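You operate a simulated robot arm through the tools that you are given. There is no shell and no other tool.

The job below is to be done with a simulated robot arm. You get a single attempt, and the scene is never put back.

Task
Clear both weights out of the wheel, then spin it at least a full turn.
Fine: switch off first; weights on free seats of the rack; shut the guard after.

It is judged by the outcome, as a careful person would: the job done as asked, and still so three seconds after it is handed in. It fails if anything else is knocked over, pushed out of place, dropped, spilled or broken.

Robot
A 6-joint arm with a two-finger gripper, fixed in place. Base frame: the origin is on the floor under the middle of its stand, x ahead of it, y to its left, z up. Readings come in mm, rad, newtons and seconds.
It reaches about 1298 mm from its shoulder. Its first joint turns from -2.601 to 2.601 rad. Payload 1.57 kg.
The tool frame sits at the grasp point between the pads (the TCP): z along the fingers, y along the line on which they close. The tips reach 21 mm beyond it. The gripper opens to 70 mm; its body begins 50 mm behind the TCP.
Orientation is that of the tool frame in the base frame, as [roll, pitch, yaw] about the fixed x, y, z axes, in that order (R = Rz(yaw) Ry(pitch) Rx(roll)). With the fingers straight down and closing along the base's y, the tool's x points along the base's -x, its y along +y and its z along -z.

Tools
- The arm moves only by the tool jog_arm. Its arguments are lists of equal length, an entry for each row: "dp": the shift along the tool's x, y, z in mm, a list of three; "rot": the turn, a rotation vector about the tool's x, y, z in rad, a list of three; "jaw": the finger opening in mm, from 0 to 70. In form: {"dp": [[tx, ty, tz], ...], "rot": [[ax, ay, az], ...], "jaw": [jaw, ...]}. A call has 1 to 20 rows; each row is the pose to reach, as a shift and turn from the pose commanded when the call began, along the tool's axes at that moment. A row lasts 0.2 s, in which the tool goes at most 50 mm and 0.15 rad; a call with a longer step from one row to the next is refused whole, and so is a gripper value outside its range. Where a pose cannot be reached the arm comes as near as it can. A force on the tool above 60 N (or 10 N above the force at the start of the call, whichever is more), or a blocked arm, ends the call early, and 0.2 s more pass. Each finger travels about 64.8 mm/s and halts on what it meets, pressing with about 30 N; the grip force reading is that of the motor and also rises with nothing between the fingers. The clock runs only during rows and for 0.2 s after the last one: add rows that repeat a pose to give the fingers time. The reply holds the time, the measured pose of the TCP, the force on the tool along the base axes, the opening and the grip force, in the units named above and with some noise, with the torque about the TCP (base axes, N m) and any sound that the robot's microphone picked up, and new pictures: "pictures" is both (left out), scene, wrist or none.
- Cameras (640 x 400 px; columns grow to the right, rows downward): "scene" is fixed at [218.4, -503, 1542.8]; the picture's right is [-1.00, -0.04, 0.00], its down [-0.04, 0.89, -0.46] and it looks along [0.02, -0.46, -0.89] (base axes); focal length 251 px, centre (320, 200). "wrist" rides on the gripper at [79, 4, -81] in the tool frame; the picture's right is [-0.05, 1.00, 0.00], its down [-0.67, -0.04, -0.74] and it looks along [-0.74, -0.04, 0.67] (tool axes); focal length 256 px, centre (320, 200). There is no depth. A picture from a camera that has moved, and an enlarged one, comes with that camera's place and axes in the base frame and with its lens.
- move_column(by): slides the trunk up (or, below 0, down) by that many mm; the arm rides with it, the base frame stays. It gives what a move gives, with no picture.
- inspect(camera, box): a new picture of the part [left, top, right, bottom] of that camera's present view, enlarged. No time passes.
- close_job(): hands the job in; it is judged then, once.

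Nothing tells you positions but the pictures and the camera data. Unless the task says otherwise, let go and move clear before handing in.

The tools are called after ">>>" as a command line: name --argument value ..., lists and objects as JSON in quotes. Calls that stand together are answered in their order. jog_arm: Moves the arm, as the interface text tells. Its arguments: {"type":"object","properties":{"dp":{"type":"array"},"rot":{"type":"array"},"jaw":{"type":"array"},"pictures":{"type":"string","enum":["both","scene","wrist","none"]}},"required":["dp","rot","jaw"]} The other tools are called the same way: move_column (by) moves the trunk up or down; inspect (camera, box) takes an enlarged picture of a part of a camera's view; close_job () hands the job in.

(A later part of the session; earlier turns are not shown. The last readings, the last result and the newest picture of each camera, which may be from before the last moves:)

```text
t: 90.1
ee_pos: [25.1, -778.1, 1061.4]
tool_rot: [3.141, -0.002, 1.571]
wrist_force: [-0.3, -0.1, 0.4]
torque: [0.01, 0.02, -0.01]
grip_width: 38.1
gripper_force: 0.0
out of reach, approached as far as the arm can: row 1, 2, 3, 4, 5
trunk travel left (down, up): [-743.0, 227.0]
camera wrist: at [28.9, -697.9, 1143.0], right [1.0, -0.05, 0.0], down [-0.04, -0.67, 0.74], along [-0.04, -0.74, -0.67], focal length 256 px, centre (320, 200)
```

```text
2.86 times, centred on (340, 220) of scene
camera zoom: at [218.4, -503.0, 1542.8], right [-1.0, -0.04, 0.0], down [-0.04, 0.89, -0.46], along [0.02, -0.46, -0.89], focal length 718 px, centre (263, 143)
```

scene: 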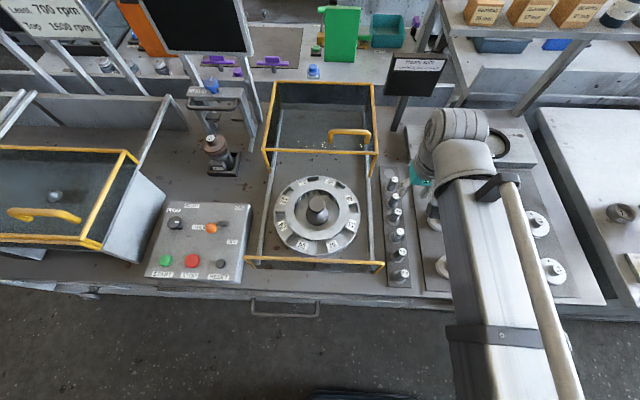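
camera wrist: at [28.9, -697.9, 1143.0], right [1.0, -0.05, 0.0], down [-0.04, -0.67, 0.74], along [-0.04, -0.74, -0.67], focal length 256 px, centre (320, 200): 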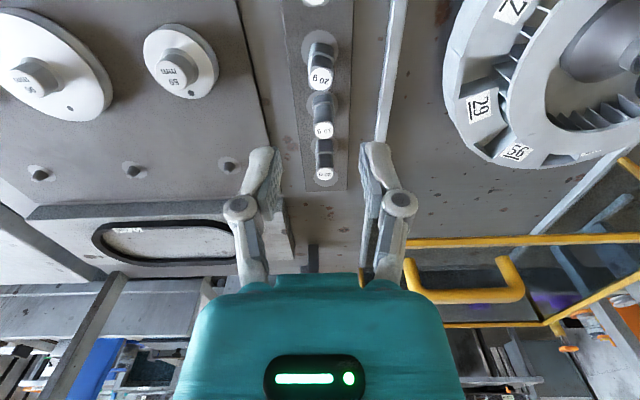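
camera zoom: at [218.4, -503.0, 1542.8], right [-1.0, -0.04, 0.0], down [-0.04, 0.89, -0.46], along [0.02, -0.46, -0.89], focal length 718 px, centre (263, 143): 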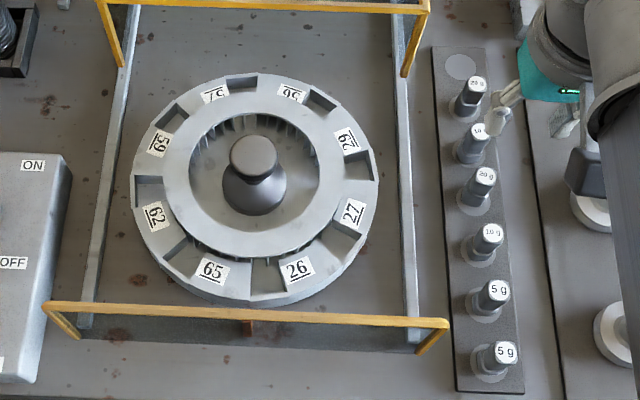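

Both weights now stand on free rack seats and the wheel is empty. Next is spinning the wheel by hand with the power off: I plan to push a pocket wall around with the closed fingertips, so first I'll go look at the pockets closely.

>>> jog_arm --dp '[[6.5, 17.8, 0], [13, 35.5, 0], [19.5, 53.3, 0], [26, 71, 0], [32.5, 88.8, 0], [39, 106.5, 0], [45.5, 124.3, 0], [52, 142, 0], [58.5, 159.8, 0], [65, 177.5, 0], [71.5, 195.3, 0], [78, 213, 0], [78, 213, 0]]' --rot '[[0, 0, -0.131], [0, 0, -0.262], [0, 0, -0.393], [0, 0, -0.524], [0, 0, -0.655], [0, 0, -0.785], [0, 0, -0.916], [0, 0, -1.047], [0, 0, -1.178], [0, 0, -1.309], [0, 0, -1.44], [0, 0, -1.571], [0, 0, -1.571]]' --jaw '[30, 20, 10, 0, 0, 0, 0, 0, 0, 0, 0, 0, 0]'

>>> inspect --camera "wrist" --box '[180, 0, 460, 200]'

```text
t: 92.9
ee_pos: [239.8, -699.3, 1061.5]
tool_rot: [3.14, -0.002, -3.14]
wrist_force: [-0.2, 0.9, -0.8]
torque: [-0.03, 0.01, -0.02]
grip_width: 0.1
gripper_force: 28.6
trunk travel left (down, up): [-743.0, 227.0]
camera wrist: at [158.9, -694.8, 1142.9], right [0.05, 1.0, 0.0], down [0.67, -0.03, 0.75], along [0.74, -0.04, -0.67], focal length 256 px, centre (320, 200)
```

scene: 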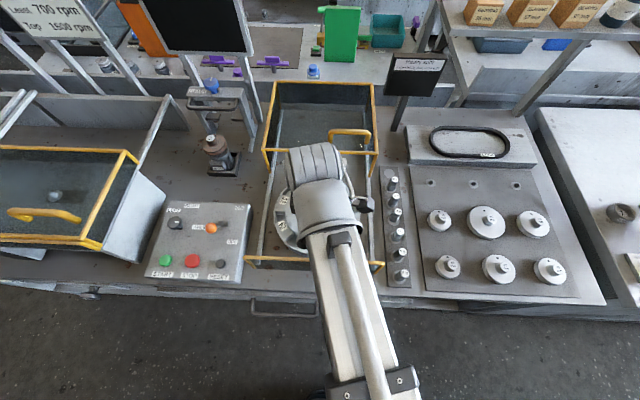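
wrist: 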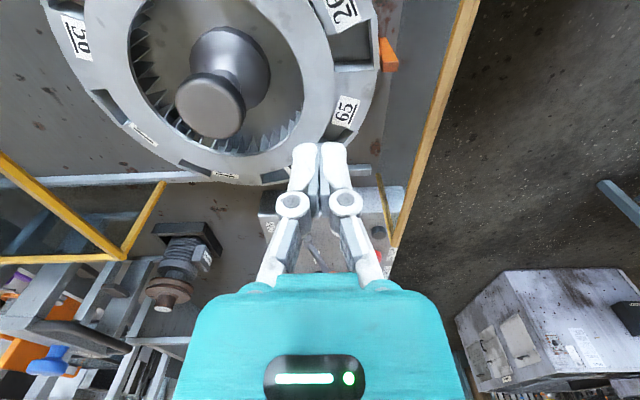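

```text
2.00 times, centred on (320, 100) of wrist
camera zoom: at [158.9, -694.8, 1142.9], right [0.05, 1.0, 0.0], down [0.67, -0.03, 0.75], along [0.74, -0.04, -0.67], focal length 512 px, centre (320, 400)
```

zoom: 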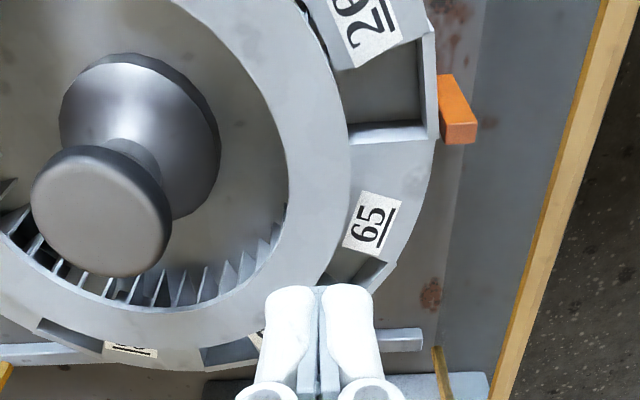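

The pockets are tight for the fingers, but the hub carries a round hand-knob about 46 mm across at roughly (238,-768), top z≈987. I'll move above it with open fingers and check alignment, planning to turn the wheel by it and watch the rim move.

>>> jog_arm --dp '[[0.6, -23, 0], [1.2, -46, 0], [1.8, -68.2, 0], [1.8, -68.2, 0], [1.8, -68.2, 0]]' --rot '[[0, 0, 0], [0, 0, 0], [0, 0, 0], [0, 0, 0], [0, 0, 0]]' --jaw '[20, 40, 60, 68, 68]' --pictures "none"

>>> move_column --by -25

>>> inspect --camera "wrist" --box '[180, 0, 460, 200]'

```text
t: 94.1
ee_pos: [237.7, -767.5, 1061.2]
tool_rot: [3.141, 0.0, -3.141]
wrist_force: [-0.1, -0.5, 0.7]
torque: [-0.01, 0.0, 0.0]
grip_width: 68.0
gripper_force: 0.1
trunk travel left (down, up): [-743.0, 227.0]
```

```text
t: 94.8
ee_pos: [237.4, -769.3, 1035.5]
tool_rot: [3.141, 0.0, 3.14]
wrist_force: [-0.5, 0.0, 0.1]
torque: [-0.02, -0.03, -0.03]
grip_width: 67.9
gripper_force: 0.0
trunk travel left (down, up): [-718.0, 252.0]
```

```text
2.00 times, centred on (320, 100) of wrist
camera zoom: at [157.8, -763.2, 1117.8], right [0.05, 1.0, 0.0], down [0.67, -0.04, 0.75], along [0.74, -0.04, -0.67], focal length 512 px, centre (320, 400)
```

zoom: 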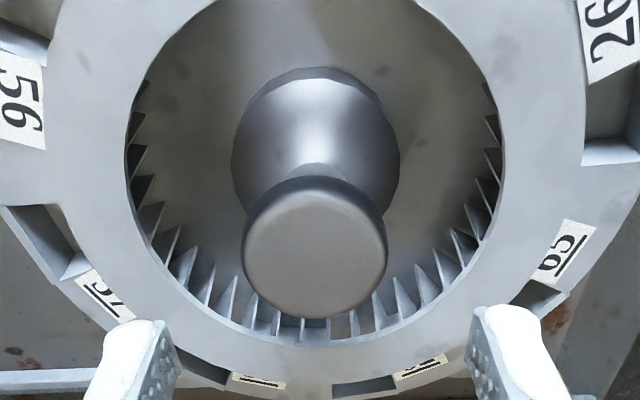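

The knob is about 42 mm across and nearly centred. Small trim, then lowering so the fingertips reach the knob's side.

>>> jog_arm --dp '[[-0.5, -1.2, 0]]' --rot '[[0, 0, 0]]' --jaw '[68]' --pictures "none"

>>> move_column --by -42

>>> inspect --camera "wrist" --box '[180, 40, 460, 240]'

```text
t: 95.2
ee_pos: [239.1, -769.9, 1037.2]
tool_rot: [-3.141, 0.001, -3.141]
wrist_force: [-0.5, 0.8, 0.3]
torque: [-0.02, -0.03, -0.02]
grip_width: 68.0
gripper_force: 0.1
trunk travel left (down, up): [-718.0, 252.0]
```

```text
t: 96.0
ee_pos: [238.4, -769.5, 994.1]
tool_rot: [3.141, -0.002, 3.14]
wrist_force: [-1.2, 0.8, 0.2]
torque: [0.01, 0.01, -0.02]
grip_width: 67.9
gripper_force: 0.1
trunk travel left (down, up): [-676.0, 294.0]
```

```text
2.00 times, centred on (320, 140) of wrist
camera zoom: at [158.2, -764.6, 1075.9], right [0.05, 1.0, 0.0], down [0.67, -0.04, 0.75], along [0.74, -0.04, -0.67], focal length 512 px, centre (320, 320)
```

zoom: 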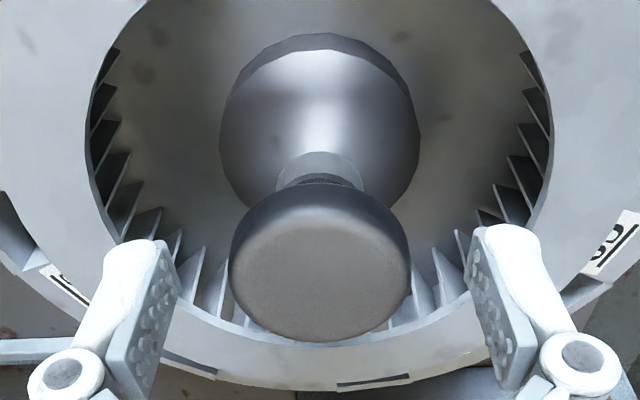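

Well centred: knob top at z≈987, side about 11 mm tall. Lowering 4 mm and closing on it.

>>> move_column --by -4

>>> jog_arm --dp '[[0, 0, 0], [0, 0, 0], [0, 0, 0], [0, 0, 0], [0, 0, 0], [0, 0, 0]]' --rot '[[0, 0, 0], [0, 0, 0], [0, 0, 0], [0, 0, 0], [0, 0, 0], [0, 0, 0]]' --jaw '[62, 56, 50, 44, 38, 36]'

>>> inspect --camera "wrist" --box '[180, 40, 460, 240]'

```text
t: 96.6
ee_pos: [238.1, -769.2, 990.4]
tool_rot: [3.141, -0.001, 3.14]
wrist_force: [0.5, 0.4, 1.0]
torque: [-0.01, 0.0, 0.01]
grip_width: 68.1
gripper_force: 0.0
trunk travel left (down, up): [-672.0, 298.0]
```

```text
t: 98.0
ee_pos: [238.1, -769.8, 990.6]
tool_rot: [-3.141, 0.001, -3.141]
wrist_force: [0.4, -1.3, 2.2]
torque: [-0.09, 0.01, 0.04]
grip_width: 41.0
gripper_force: 31.5
trunk travel left (down, up): [-672.0, 298.0]
camera wrist: at [158.3, -764.8, 1071.9], right [0.05, 1.0, 0.0], down [0.67, -0.04, 0.75], along [0.74, -0.04, -0.67], focal length 256 px, centre (320, 200)
```

scene: 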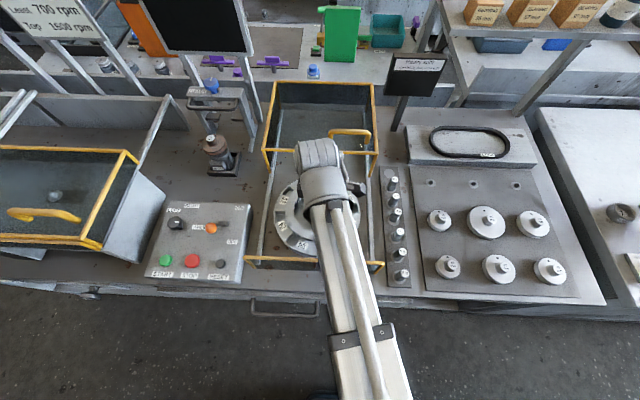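
wrist: 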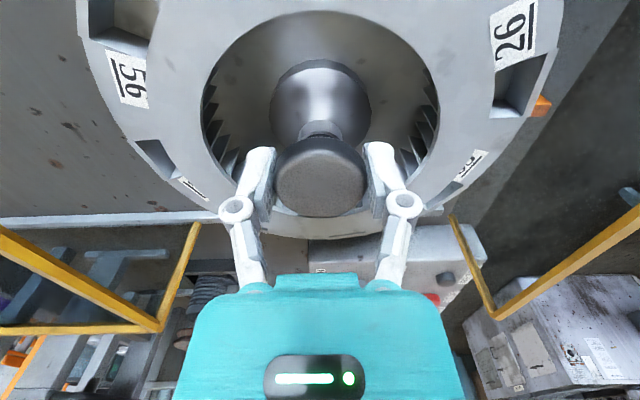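

```text
2.00 times, centred on (320, 140) of wrist
camera zoom: at [158.3, -764.8, 1071.9], right [0.05, 1.0, 0.0], down [0.67, -0.04, 0.75], along [0.74, -0.04, -0.67], focal length 512 px, centre (320, 320)
```

zoom: 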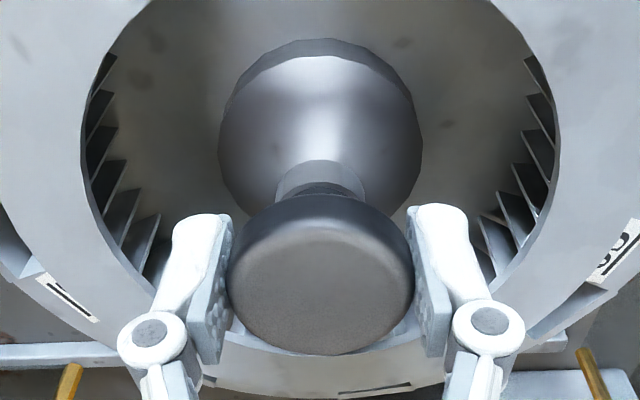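

Knob gripped (41 mm, 31 N). Turning a small angle to see whether the wheel rotates with it.

>>> jog_arm --dp '[[0, 0, 0], [0, 0, 0], [0, 0, 0]]' --rot '[[0, 0, 0.1], [0, 0, 0.2], [0, 0, 0.3]]' --jaw '[36, 36, 36]'

>>> inspect --camera "scene" --box '[260, 160, 380, 270]'

```text
t: 98.8
ee_pos: [238.0, -769.2, 990.5]
tool_rot: [-3.142, 0.001, 2.84]
wrist_force: [-2.3, 3.0, -2.4]
torque: [-0.56, -0.28, 0.01]
grip_width: 41.0
gripper_force: 32.6
trunk travel left (down, up): [-672.0, 298.0]
camera wrist: at [163.2, -740.9, 1071.9], right [0.35, 0.94, 0.0], down [0.63, -0.23, 0.74], along [0.7, -0.26, -0.67], focal length 256 px, centre (320, 200)
```

scene: 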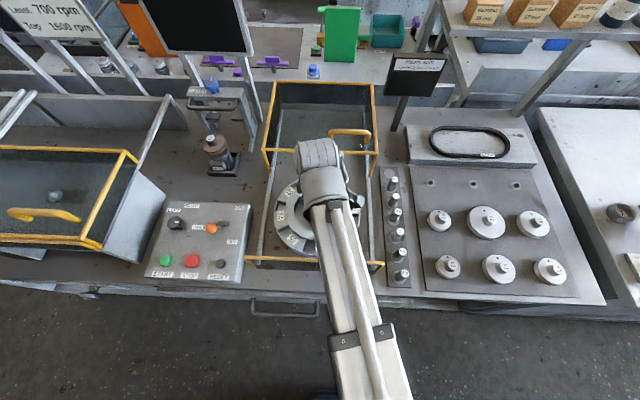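
wrist: 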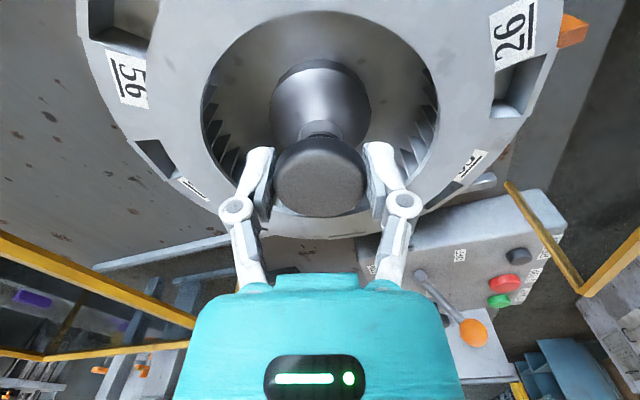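

```text
3.64 times, centred on (320, 215) of scene
camera zoom: at [218.4, -503.0, 1542.8], right [-1.0, -0.04, 0.0], down [-0.04, 0.89, -0.46], along [0.02, -0.46, -0.89], focal length 914 px, centre (320, 146)
```

zoom: 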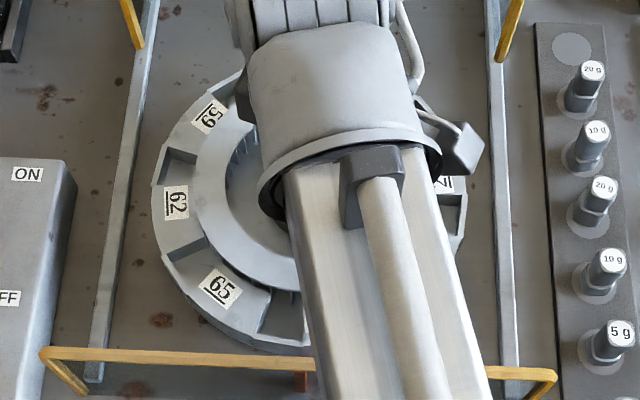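

The wheel turns with the knob (the labels stay fixed in the wrist view). Continuing the turn in the same direction, as far as the wrist allows.

>>> jog_arm --dp '[[0, 0, 0], [0, 0, 0], [0, 0, 0], [0, 0, 0], [0, 0, 0], [0, 0, 0], [0, 0, 0], [0, 0, 0], [0, 0, 0], [0, 0, 0]]' --rot '[[0, 0, 0.12], [0, 0, 0.24], [0, 0, 0.36], [0, 0, 0.48], [0, 0, 0.6], [0, 0, 0.72], [0, 0, 0.84], [0, 0, 0.96], [0, 0, 1.08], [0, 0, 1.2]]' --jaw '[36, 36, 36, 36, 36, 36, 36, 36, 36, 36]' --pictures "wrist"

```text
t: 101.0
ee_pos: [239.8, -768.8, 991.0]
tool_rot: [-3.141, -0.005, 1.641]
wrist_force: [6.7, 26.2, -20.6]
torque: [-0.21, 0.01, 0.04]
grip_width: 40.8
gripper_force: 31.9
trunk travel left (down, up): [-672.0, 298.0]
camera wrist: at [237.9, -688.2, 1072.2], right [1.0, 0.02, 0.0], down [0.01, -0.67, 0.74], along [0.01, -0.74, -0.67], focal length 256 px, centre (320, 200)
```

wrist: 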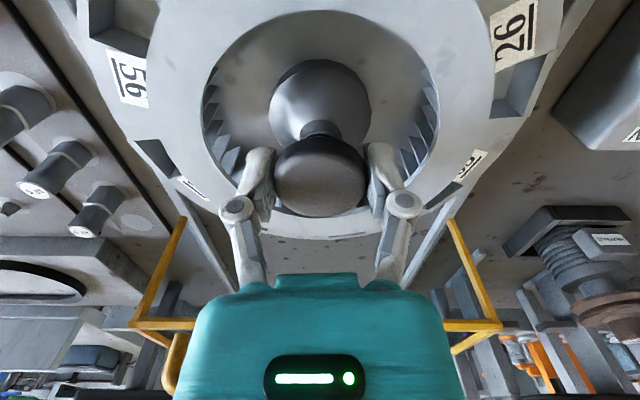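

The wheel has turned with the knob about 86°, but a side force of 26 N built up from a small centring error. I'll shift the tool about 3 mm to relieve it.

>>> jog_arm --dp '[[1.5, 0.5, 0], [3, 1, 0], [3, 1, 0]]' --rot '[[0, 0, 0], [0, 0, 0], [0, 0, 0]]' --jaw '[36, 36, 36]' --pictures "none"

```text
t: 101.8
ee_pos: [239.8, -767.4, 991.0]
tool_rot: [-3.141, 0.003, 1.641]
wrist_force: [5.5, -8.2, 7.2]
torque: [0.73, 0.19, 0.03]
grip_width: 40.8
gripper_force: 31.7
trunk travel left (down, up): [-672.0, 298.0]
```

Close to balanced now. I'll release, re-centre on the axis (about (240.3,-768)), regrip, and go on.

>>> jog_arm --dp '[[0, 0, 0], [0, 0, 0], [-0.7, 0.5, 0], [-0.7, 0.5, 0]]' --rot '[[0, 0, 0], [0, 0, 0], [0, 0, 0], [0, 0, 0]]' --jaw '[46, 56, 56, 56]' --pictures "wrist"

>>> inspect --camera "wrist" --box '[220, 80, 420, 230]'

```text
t: 102.8
ee_pos: [238.3, -767.4, 991.2]
tool_rot: [3.14, 0.0, 1.641]
wrist_force: [0.2, -1.1, -0.2]
torque: [-0.01, 0.01, -0.01]
grip_width: 56.1
gripper_force: 0.0
trunk travel left (down, up): [-672.0, 298.0]
camera wrist: at [237.4, -686.8, 1071.9], right [1.0, 0.02, 0.0], down [0.01, -0.67, 0.74], along [0.01, -0.74, -0.67], focal length 256 px, centre (320, 200)
```

wrist: 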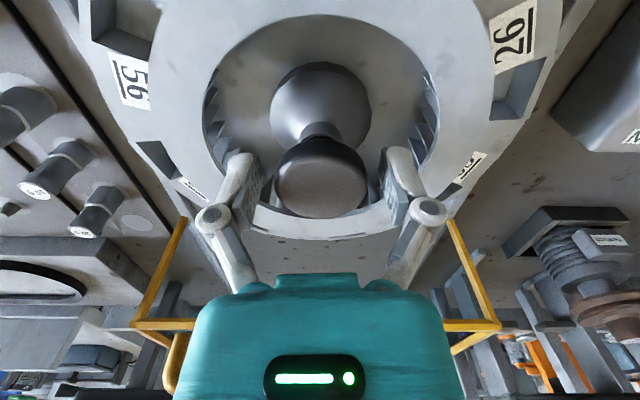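

```text
2.67 times, centred on (320, 155) of wrist
camera zoom: at [237.4, -686.8, 1071.9], right [1.0, 0.02, 0.0], down [0.01, -0.67, 0.74], along [0.01, -0.74, -0.67], focal length 683 px, centre (320, 320)
```

zoom: 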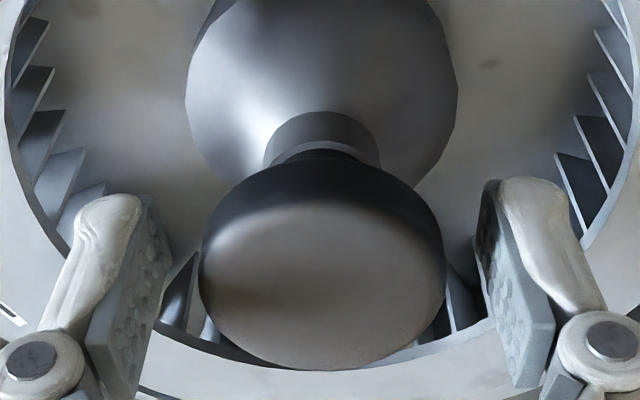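

Re-centring by about 2 mm and regripping in this orientation.

>>> jog_arm --dp '[[-2.3, 1.0, 0], [-2.3, 1.0, 0], [-2.3, 1.0, 0], [-2.3, 1.0, 0]]' --rot '[[0, 0, 0], [0, 0, 0], [0, 0, 0], [0, 0, 0]]' --jaw '[50, 44, 38, 36]' --pictures "none"

>>> jog_arm --dp '[[0, 0, 0], [0, 0, 0], [0, 0, 0], [0, 0, 0], [0, 0, 0]]' --rot '[[0, 0, 0.12], [0, 0, 0.24], [0, 0, 0.36], [0, 0, 0.48], [0, 0, 0.6]]' --jaw '[36, 36, 36, 36, 36]' --pictures "none"

```text
t: 103.8
ee_pos: [238.9, -769.7, 990.9]
tool_rot: [3.14, 0.0, 1.639]
wrist_force: [-5.8, -2.5, 4.6]
torque: [0.09, 0.28, -0.03]
grip_width: 40.9
gripper_force: 31.4
trunk travel left (down, up): [-672.0, 298.0]
```

```text
t: 105.0
ee_pos: [239.6, -769.9, 990.8]
tool_rot: [3.14, 0.0, 1.042]
wrist_force: [-4.3, -7.8, 9.8]
torque: [0.16, 0.19, 0.02]
grip_width: 40.8
gripper_force: 32.2
trunk travel left (down, up): [-672.0, 298.0]
```

Forces are small now. Continuing the turn.

>>> jog_arm --dp '[[0, 0, 0], [0, 0, 0], [0, 0, 0], [0, 0, 0], [0, 0, 0], [0, 0, 0]]' --rot '[[0, 0, 0.12], [0, 0, 0.24], [0, 0, 0.36], [0, 0, 0.48], [0, 0, 0.6], [0, 0, 0.7]]' --jaw '[36, 36, 36, 36, 36, 36]'

>>> inspect --camera "scene" --box '[250, 150, 400, 280]'

```text
t: 106.4
ee_pos: [240.3, -771.0, 990.3]
tool_rot: [-3.141, -0.001, 0.337]
wrist_force: [-1.5, -9.6, 12.8]
torque: [-0.23, 0.03, 0.04]
grip_width: 40.9
gripper_force: 32.4
trunk travel left (down, up): [-672.0, 298.0]
camera wrist: at [315.7, -746.5, 1072.2], right [0.28, -0.96, 0.0], down [-0.64, -0.19, 0.74], along [-0.71, -0.21, -0.67], focal length 256 px, centre (320, 200)
```

scene: 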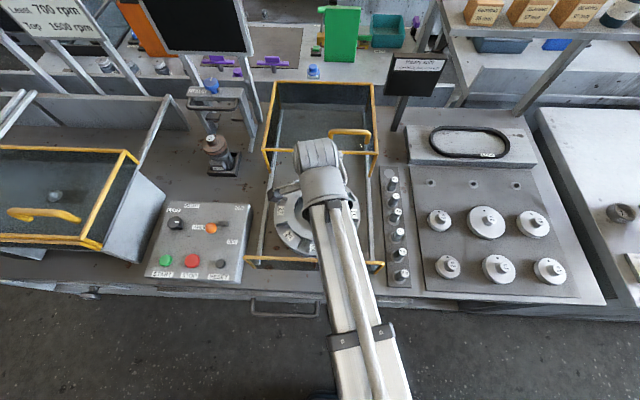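
wrist: 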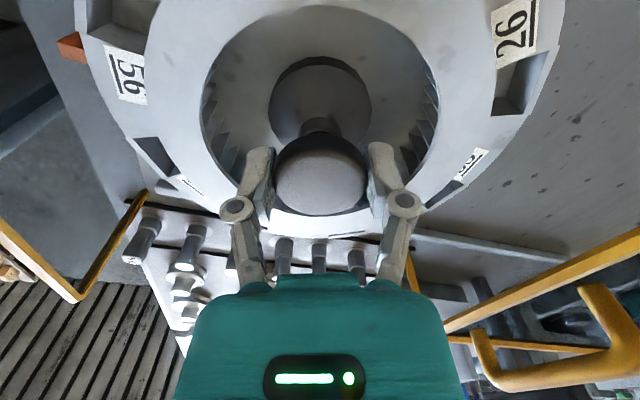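

```text
3.08 times, centred on (325, 215) of scene
camera zoom: at [218.4, -503.0, 1542.8], right [-1.0, -0.04, 0.0], down [-0.04, 0.89, -0.46], along [0.02, -0.46, -0.89], focal length 774 px, centre (305, 154)
```

zoom: 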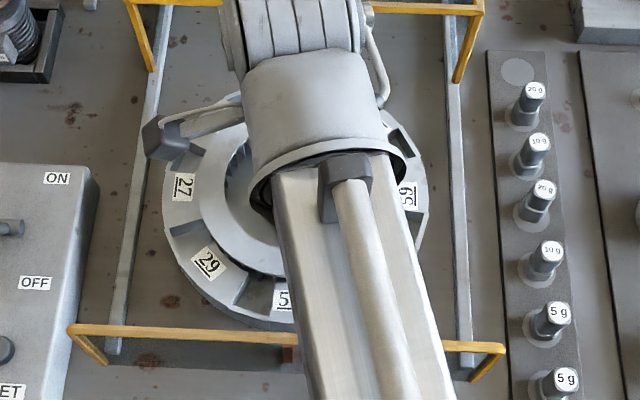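

The wheel has turned about 160° so far. Continuing in the same direction.

>>> jog_arm --dp '[[0, 0, 0], [0, 0, 0], [0, 0, 0], [0, 0, 0], [0, 0, 0], [0, 0, 0], [0, 0, 0]]' --rot '[[0, 0, 0.12], [0, 0, 0.24], [0, 0, 0.36], [0, 0, 0.48], [0, 0, 0.6], [0, 0, 0.72], [0, 0, 0.84]]' --jaw '[36, 36, 36, 36, 36, 36, 36]' --pictures "none"

```text
t: 108.0
ee_pos: [239.3, -770.1, 990.1]
tool_rot: [3.141, 0.001, -0.502]
wrist_force: [-4.6, -15.4, 16.0]
torque: [-0.28, 0.2, 0.0]
grip_width: 41.0
gripper_force: 32.6
trunk travel left (down, up): [-672.0, 298.0]
```

>>> jog_arm --dp '[[0.1, 0.4, 0], [0.2, 0.8, 0], [0.3, 1.2, 0], [0.3, 1.2, 0], [0.3, 1.2, 0], [0.3, 1.2, 0], [0.3, 1.2, 0]]' --rot '[[0, 0, 0.12], [0, 0, 0.24], [0, 0, 0.36], [0, 0, 0.48], [0, 0, 0.6], [0, 0, 0.72], [0, 0, 0.84]]' --jaw '[36, 36, 36, 36, 36, 36, 36]'

```text
t: 109.6
ee_pos: [239.5, -769.4, 990.5]
tool_rot: [-3.132, 0.0, -1.206]
wrist_force: [39.1, 7.3, 5.7]
torque: [0.57, -0.14, -0.03]
grip_width: 41.0
gripper_force: 31.7
out of reach, approached as far as the arm can: row 6, 7
trunk travel left (down, up): [-672.0, 298.0]
camera wrist: at [262.9, -845.2, 1071.8], right [-0.95, -0.31, -0.01], down [-0.21, 0.63, 0.75], along [-0.22, 0.71, -0.67], focal length 256 px, centre (320, 200)
```

scene: 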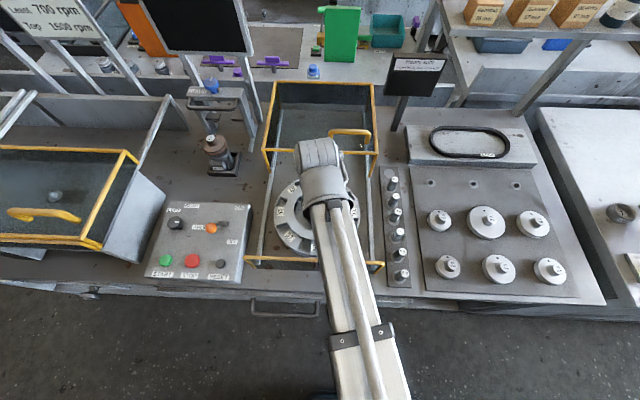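
wrist: 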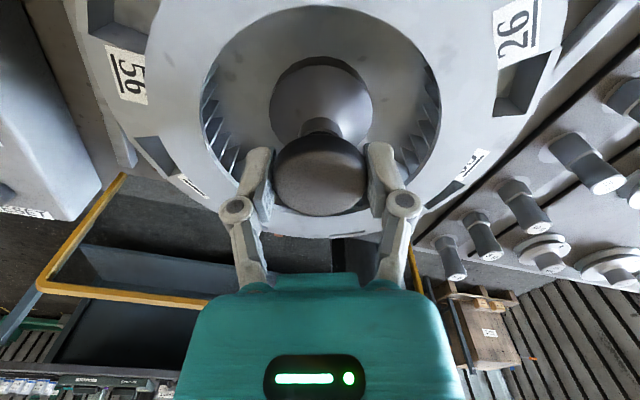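

The wrist reached its limit at about 250° of wheel rotation. Releasing the knob, then turning the open gripper back freely to take another grip.

>>> jog_arm --dp '[[0, 0, 0], [0, 0, 0], [0, 0, 0]]' --rot '[[0, 0, 0], [0, 0, -0.05], [0, 0, -0.1]]' --jaw '[48, 60, 64]' --pictures "none"

```text
t: 110.4
ee_pos: [232.4, -772.6, 989.8]
tool_rot: [-3.14, 0.0, -1.108]
wrist_force: [-0.1, -0.3, 0.0]
torque: [-0.01, 0.01, 0.02]
grip_width: 63.9
gripper_force: 0.0
trunk travel left (down, up): [-672.0, 298.0]
```

The arm had drifted off-centre at its limit; re-centring and turning back with the jaws open.

>>> jog_arm --dp '[[0.3, -4, 0], [0.6, -8.2, 0], [0.6, -8.2, 0], [0.6, -8.2, 0], [0.6, -8.2, 0], [0.6, -8.2, 0], [0.6, -8.2, 0], [0.6, -8.2, 0], [0.6, -8.2, 0], [0.6, -8.2, 0], [0.6, -8.2, 0], [0.6, -8.2, 0], [0.6, -8.2, 0], [0.6, -8.2, 0], [0.6, -8.2, 0], [0.6, -8.2, 0], [0.6, -8.2, 0], [0.6, -8.2, 0], [0.6, -8.2, 0], [0.6, -8.2, 0]]' --rot '[[0, 0, 0], [0, 0, -0.1], [0, 0, -0.24], [0, 0, -0.38], [0, 0, -0.52], [0, 0, -0.66], [0, 0, -0.8], [0, 0, -0.94], [0, 0, -1.08], [0, 0, -1.22], [0, 0, -1.36], [0, 0, -1.5], [0, 0, -1.64], [0, 0, -1.78], [0, 0, -1.92], [0, 0, -2.06], [0, 0, -2.2], [0, 0, -2.34], [0, 0, -2.48], [0, 0, -2.48]]' --jaw '[64, 64, 64, 64, 64, 64, 64, 64, 64, 64, 64, 64, 64, 64, 64, 64, 64, 64, 64, 64]'

>>> inspect --camera "wrist" --box '[220, 80, 420, 230]'

>>> inspect --camera "scene" --box '[250, 150, 400, 280]'

```text
t: 114.6
ee_pos: [241.2, -770.8, 990.1]
tool_rot: [3.141, -0.003, 1.373]
wrist_force: [-1.0, -0.9, 1.2]
torque: [-0.02, -0.01, -0.01]
grip_width: 64.1
gripper_force: 0.0
trunk travel left (down, up): [-672.0, 298.0]
camera wrist: at [259.1, -692.3, 1072.0], right [0.97, -0.25, 0.0], down [-0.17, -0.65, 0.74], along [-0.18, -0.72, -0.67], focal length 256 px, centre (320, 200)
```

scene: 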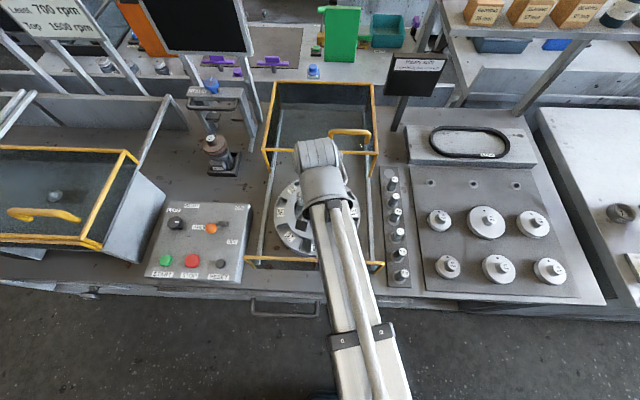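
wrist: 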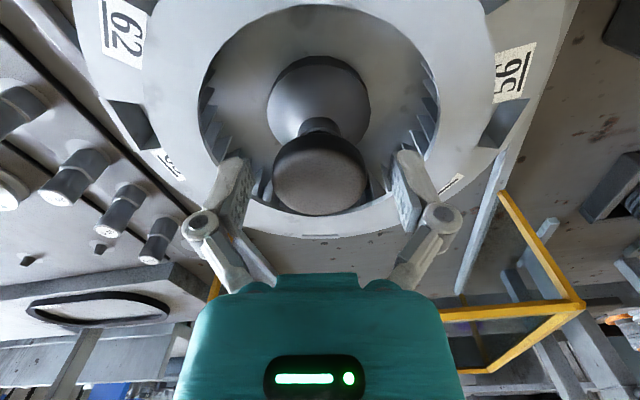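

```text
2.67 times, centred on (320, 155) of wrist
camera zoom: at [259.1, -692.3, 1072.0], right [0.97, -0.25, 0.0], down [-0.17, -0.65, 0.74], along [-0.18, -0.72, -0.67], focal length 683 px, centre (320, 320)
```

zoom: 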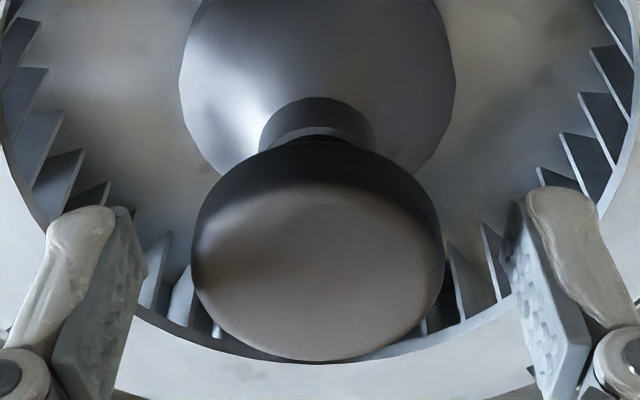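

```text
3.08 times, centred on (325, 215) of scene
camera zoom: at [218.4, -503.0, 1542.8], right [-1.0, -0.04, 0.0], down [-0.04, 0.89, -0.46], along [0.02, -0.46, -0.89], focal length 774 px, centre (305, 154)
```

zoom: 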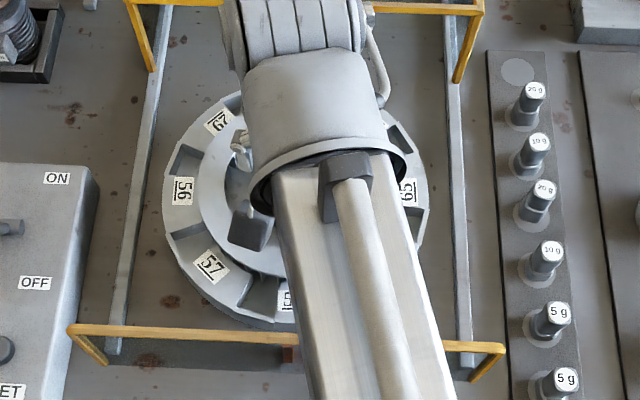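

The label positions confirm about 250° turned so far (five pockets plus). I'll turn the open gripper back further for a longer second turn, then regrip.

>>> jog_arm --dp '[[0, 0, 0], [0, 0, 0], [0, 0, 0], [0, 0, 0], [0, 0, 0], [0, 0, 0], [0, 0, 0], [0, 0, 0], [0, 0, 0], [0, 0, 0], [0, 0, 0], [0, 0, 0]]' --rot '[[0, 0, -0.14], [0, 0, -0.28], [0, 0, -0.42], [0, 0, -0.56], [0, 0, -0.7], [0, 0, -0.84], [0, 0, -0.98], [0, 0, -1.12], [0, 0, -1.26], [0, 0, -1.4], [0, 0, -1.4], [0, 0, -1.4]]' --jaw '[64, 64, 64, 64, 64, 64, 64, 64, 64, 64, 64, 64]' --pictures "wrist"

>>> inspect --camera "wrist" --box '[220, 80, 420, 230]'

```text
t: 117.2
ee_pos: [241.7, -769.4, 989.9]
tool_rot: [3.139, 0.003, 2.774]
wrist_force: [0.5, -0.1, -0.3]
torque: [0.0, 0.0, -0.01]
grip_width: 63.9
gripper_force: 0.2
trunk travel left (down, up): [-672.0, 298.0]
camera wrist: at [167.3, -736.6, 1071.7], right [0.41, 0.91, 0.0], down [0.61, -0.27, 0.75], along [0.68, -0.3, -0.67], focal length 256 px, centre (320, 200)
```

wrist: 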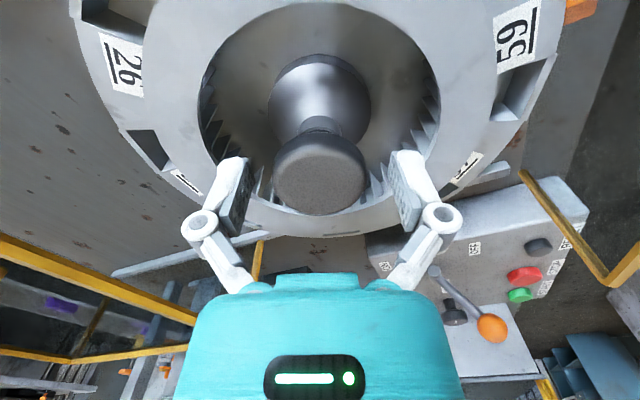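

```text
2.67 times, centred on (320, 155) of wrist
camera zoom: at [167.3, -736.6, 1071.7], right [0.41, 0.91, 0.0], down [0.61, -0.27, 0.75], along [0.68, -0.3, -0.67], focal length 683 px, centre (320, 320)
```

zoom: 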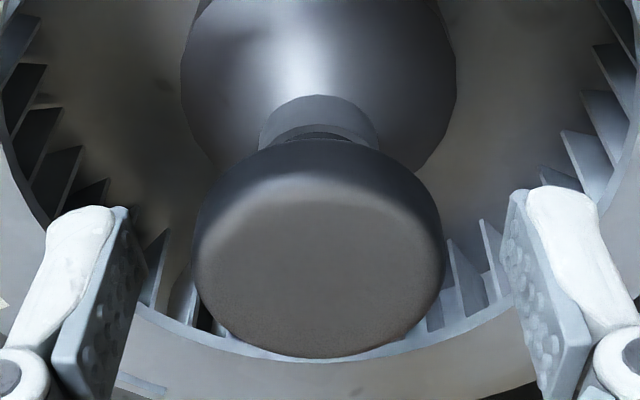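

Well centred now. Closing on the knob and turning on in the same direction, in stages.

>>> jog_arm --dp '[[0, 0, 0], [0, 0, 0], [0, 0, 0], [0, 0, 0], [0, 0, 0]]' --rot '[[0, 0, 0], [0, 0, 0], [0, 0, 0], [0, 0, 0], [0, 0, 0]]' --jaw '[56, 48, 42, 36, 36]' --pictures "none"

>>> jog_arm --dp '[[0, 0, 0], [0, 0, 0], [0, 0, 0], [0, 0, 0], [0, 0, 0], [0, 0, 0], [0, 0, 0]]' --rot '[[0, 0, 0.12], [0, 0, 0.24], [0, 0, 0.36], [0, 0, 0.48], [0, 0, 0.6], [0, 0, 0.72], [0, 0, 0.84]]' --jaw '[36, 36, 36, 36, 36, 36, 36]' --pictures "none"

```text
t: 118.4
ee_pos: [240.2, -770.1, 989.6]
tool_rot: [3.138, 0.001, 2.77]
wrist_force: [-0.3, -2.2, 3.8]
torque: [-0.05, 0.11, 0.01]
grip_width: 41.0
gripper_force: 32.5
trunk travel left (down, up): [-672.0, 298.0]
```

```text
t: 120.0
ee_pos: [240.1, -770.6, 989.2]
tool_rot: [3.139, 0.003, 1.929]
wrist_force: [-1.2, -11.4, 9.8]
torque: [-0.6, -0.24, 0.08]
grip_width: 41.1
gripper_force: 32.0
trunk travel left (down, up): [-672.0, 298.0]
```

>>> jog_arm --dp '[[-0.4, -0.1, 0], [-0.8, -0.3, 0], [-0.8, -0.3, 0], [-0.8, -0.3, 0], [-0.8, -0.3, 0], [-0.8, -0.3, 0], [-0.8, -0.3, 0], [-0.8, -0.3, 0]]' --rot '[[0, 0, 0.12], [0, 0, 0.24], [0, 0, 0.36], [0, 0, 0.48], [0, 0, 0.6], [0, 0, 0.72], [0, 0, 0.84], [0, 0, 0.96]]' --jaw '[36, 36, 36, 36, 36, 36, 36, 36]' --pictures "none"

>>> jog_arm --dp '[[0, 0, 0], [0, 0, 0], [0, 0, 0], [0, 0, 0], [0, 0, 0], [0, 0, 0], [0, 0, 0], [0, 0, 0]]' --rot '[[0, 0, 0.12], [0, 0, 0.24], [0, 0, 0.36], [0, 0, 0.48], [0, 0, 0.6], [0, 0, 0.72], [0, 0, 0.84], [0, 0, 0.9]]' --jaw '[36, 36, 36, 36, 36, 36, 36, 36]'

>>> inspect --camera "scene" --box '[250, 150, 400, 280]'

```text
t: 121.8
ee_pos: [239.9, -771.0, 989.6]
tool_rot: [3.141, -0.003, 0.969]
wrist_force: [-7.7, -4.6, 3.5]
torque: [-0.14, -0.01, 0.03]
grip_width: 41.1
gripper_force: 32.0
trunk travel left (down, up): [-672.0, 298.0]
```

```text
t: 123.6
ee_pos: [239.4, -769.9, 990.7]
tool_rot: [-3.14, -0.004, 0.07]
wrist_force: [-17.8, 11.8, -14.3]
torque: [-0.13, -0.16, 0.0]
grip_width: 41.1
gripper_force: 32.5
trunk travel left (down, up): [-672.0, 298.0]
camera wrist: at [317.9, -768.0, 1072.1], right [0.02, -1.0, 0.0], down [-0.67, -0.01, 0.74], along [-0.74, -0.01, -0.67], focal length 256 px, centre (320, 200)
```

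scene: 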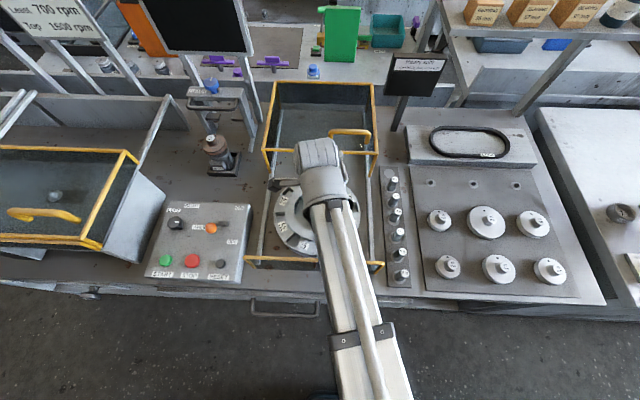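
wrist: 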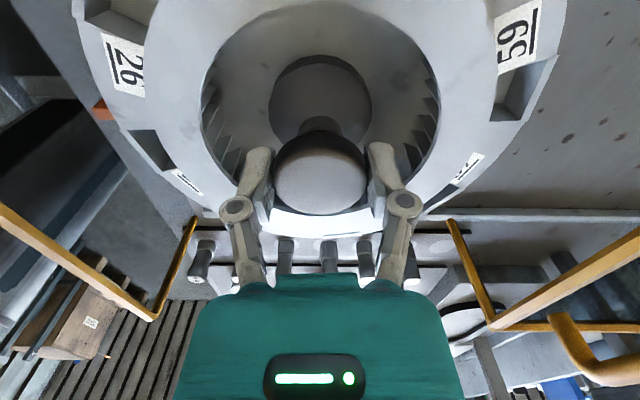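

```text
3.08 times, centred on (325, 215) of scene
camera zoom: at [218.4, -503.0, 1542.8], right [-1.0, -0.04, 0.0], down [-0.04, 0.89, -0.46], along [0.02, -0.46, -0.89], focal length 774 px, centre (305, 154)
```

zoom: 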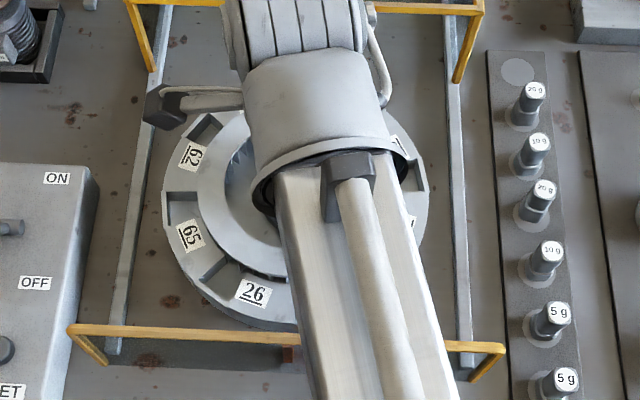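

The wheel has now turned about 404° in total with no slip visible. I'll add a bit more for margin while easing the side force.

>>> jog_arm --dp '[[-0.5, -0.4, 0], [-0.9, -0.8, 0], [-0.9, -0.8, 0], [-0.9, -0.8, 0], [-0.9, -0.8, 0], [-0.9, -0.8, 0]]' --rot '[[0, 0, 0.12], [0, 0, 0.24], [0, 0, 0.36], [0, 0, 0.48], [0, 0, 0.6], [0, 0, 0.7]]' --jaw '[36, 36, 36, 36, 36, 36]' --pictures "none"

>>> jog_arm --dp '[[0, 0, 0], [0, 0, 0], [0, 0, 0], [0, 0, 0]]' --rot '[[0, 0, 0], [0, 0, 0], [0, 0, 0], [0, 0, 0]]' --jaw '[46, 56, 66, 66]'

```text
t: 125.0
ee_pos: [239.9, -771.2, 990.5]
tool_rot: [-3.137, -0.001, -0.631]
wrist_force: [-12.4, 10.1, -14.0]
torque: [-0.4, -0.38, 0.02]
grip_width: 41.0
gripper_force: 32.0
trunk travel left (down, up): [-672.0, 298.0]
```

```text
t: 126.0
ee_pos: [240.6, -769.0, 989.9]
tool_rot: [-3.14, -0.001, -0.629]
wrist_force: [0.3, 0.1, -0.7]
torque: [0.02, -0.03, 0.04]
grip_width: 66.1
gripper_force: 0.1
trunk travel left (down, up): [-672.0, 298.0]
camera wrist: at [301.4, -818.8, 1072.0], right [-0.63, -0.78, 0.0], down [-0.52, 0.42, 0.74], along [-0.58, 0.47, -0.67], focal length 256 px, centre (320, 200)
```

scene: 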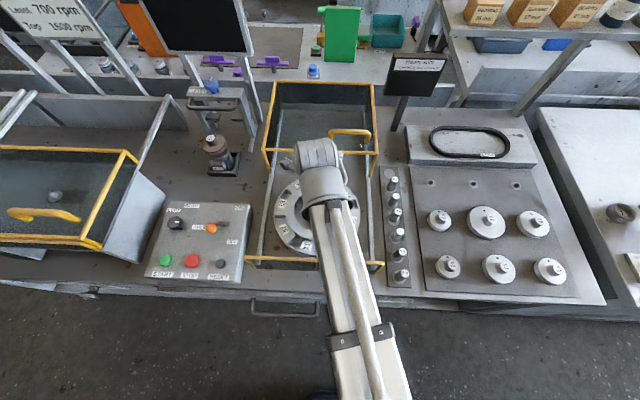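
wrist: 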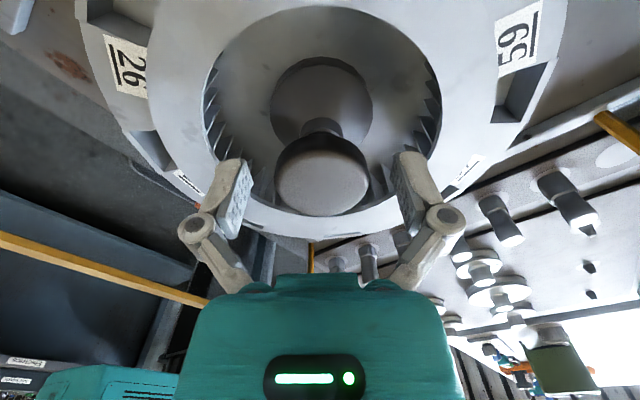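

Turn complete (about 444° in all) and the knob is released. Now rising and turning the gripper back to its original orientation.

>>> move_column --by 115

>>> jog_arm --dp '[[0, 0, 0], [0, 0, 0], [0, 0, 0], [0, 0, 0], [0, 0, 0], [0, 0, 0], [0, 0, 0], [0, 0, 0], [0, 0, 0], [0, 0, 0], [0, 0, 0], [0, 0, 0], [0, 0, 0], [0, 0, 0]]' --rot '[[0, 0, -0.14], [0, 0, -0.28], [0, 0, -0.42], [0, 0, -0.56], [0, 0, -0.7], [0, 0, -0.84], [0, 0, -0.98], [0, 0, -1.12], [0, 0, -1.26], [0, 0, -1.4], [0, 0, -1.54], [0, 0, -1.68], [0, 0, -1.82], [0, 0, -1.9]]' --jaw '[66, 66, 66, 66, 66, 66, 66, 66, 66, 66, 66, 66, 66, 66]' --pictures "none"

>>> jog_arm --dp '[[0, 0, 0], [0, 0, 0], [0, 0, 0], [0, 0, 0], [0, 0, 0], [0, 0, 0], [0, 0, 0], [0, 0, 0], [0, 0, 0], [0, 0, 0], [0, 0, 0], [0, 0, 0], [0, 0, 0], [0, 0, 0], [0, 0, 0]]' --rot '[[0, 0, -0.14], [0, 0, -0.28], [0, 0, -0.42], [0, 0, -0.56], [0, 0, -0.7], [0, 0, -0.84], [0, 0, -0.98], [0, 0, -1.12], [0, 0, -1.26], [0, 0, -1.4], [0, 0, -1.54], [0, 0, -1.68], [0, 0, -1.82], [0, 0, -1.87], [0, 0, -1.87]]' --jaw '[66, 66, 66, 66, 66, 66, 66, 66, 66, 66, 66, 66, 66, 66, 66]'

```text
t: 127.4
ee_pos: [240.2, -769.5, 1104.7]
tool_rot: [-3.139, -0.003, -0.628]
wrist_force: [0.1, 0.7, 0.9]
torque: [0.01, 0.0, -0.02]
grip_width: 65.8
gripper_force: 0.1
trunk travel left (down, up): [-787.0, 183.0]
```

```text
t: 130.4
ee_pos: [241.7, -770.9, 1104.4]
tool_rot: [3.139, -0.004, 1.276]
wrist_force: [0.2, -0.5, 1.0]
torque: [0.04, 0.0, -0.03]
grip_width: 66.1
gripper_force: 0.0
trunk travel left (down, up): [-787.0, 183.0]
```

```text
t: 133.6
ee_pos: [239.4, -770.3, 1105.7]
tool_rot: [3.14, 0.003, -3.14]
wrist_force: [0.1, -0.5, 0.3]
torque: [0.02, -0.01, 0.02]
grip_width: 66.4
gripper_force: 0.1
trunk travel left (down, up): [-787.0, 183.0]
camera wrist: at [160.1, -764.4, 1186.7], right [0.05, 1.0, 0.0], down [0.66, -0.04, 0.75], along [0.75, -0.04, -0.67], focal length 256 px, centre (320, 200)
```

scene: 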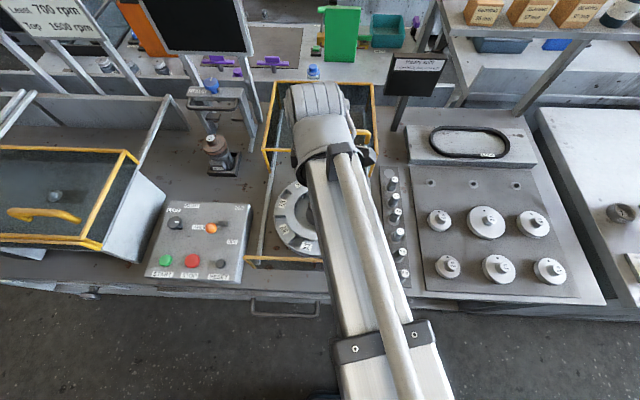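
wrist: 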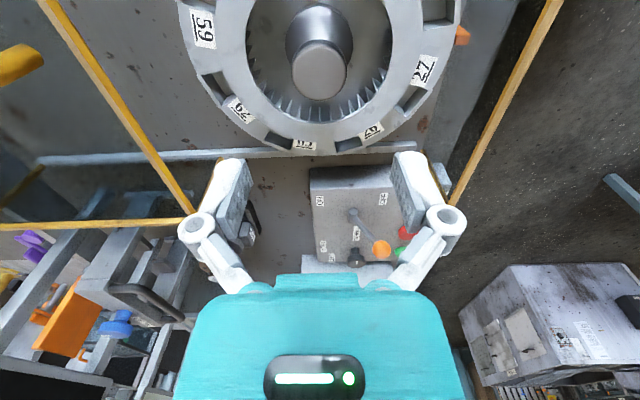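

Now moving over the guard handle at its parked position to slide the guard shut.

>>> jog_arm --dp '[[16, -37, 0], [32, -75, 0], [48, -112, 0], [64, -150, 0], [79.5, -187, 0], [79.5, -187, 0]]' --rot '[[0, 0, 0], [0, 0, 0], [0, 0, 0], [0, 0, 0], [0, 0, 0], [0, 0, 0]]' --jaw '[66, 66, 66, 66, 66, 66]'

>>> inspect --camera "wrist" --box '[180, 0, 460, 230]'

>>> inspect --camera "scene" --box '[250, 150, 420, 290]'

```text
t: 135.0
ee_pos: [161.8, -956.5, 1105.6]
tool_rot: [3.141, 0.004, -3.14]
wrist_force: [0.3, 0.1, -0.2]
torque: [0.0, -0.02, -0.04]
grip_width: 66.2
gripper_force: 0.1
trunk travel left (down, up): [-787.0, 183.0]
camera wrist: at [81.0, -951.6, 1186.6], right [0.05, 1.0, 0.0], down [0.66, -0.04, 0.75], along [0.75, -0.04, -0.67], focal length 256 px, centre (320, 200)
```

scene: 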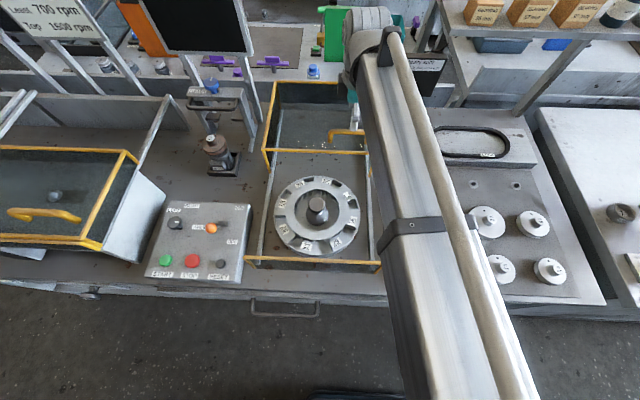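
wrist: 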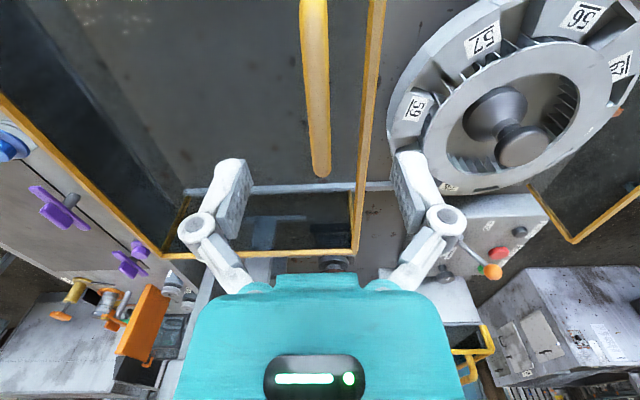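

```text
1.74 times, centred on (320, 115) of wrist
camera zoom: at [81.0, -951.6, 1186.6], right [0.05, 1.0, 0.0], down [0.66, -0.04, 0.75], along [0.75, -0.04, -0.67], focal length 445 px, centre (320, 348)
```

zoom: 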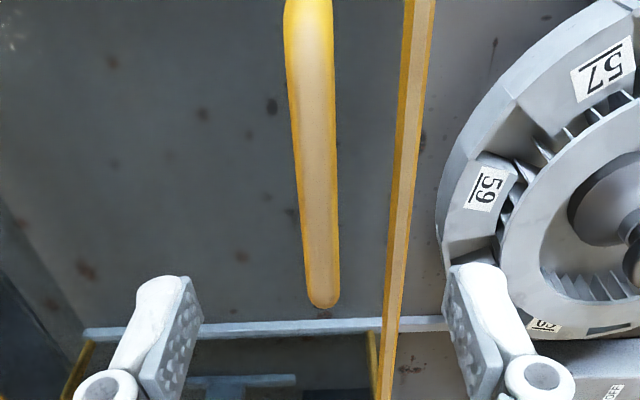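

```text
2.86 times, centred on (335, 220) of scene
camera zoom: at [218.4, -503.0, 1542.8], right [-1.0, -0.04, 0.0], down [-0.04, 0.89, -0.46], along [0.02, -0.46, -0.89], focal length 718 px, centre (277, 143)
```

zoom: 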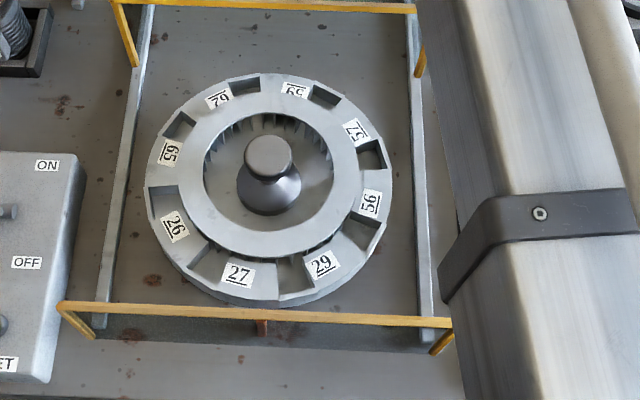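

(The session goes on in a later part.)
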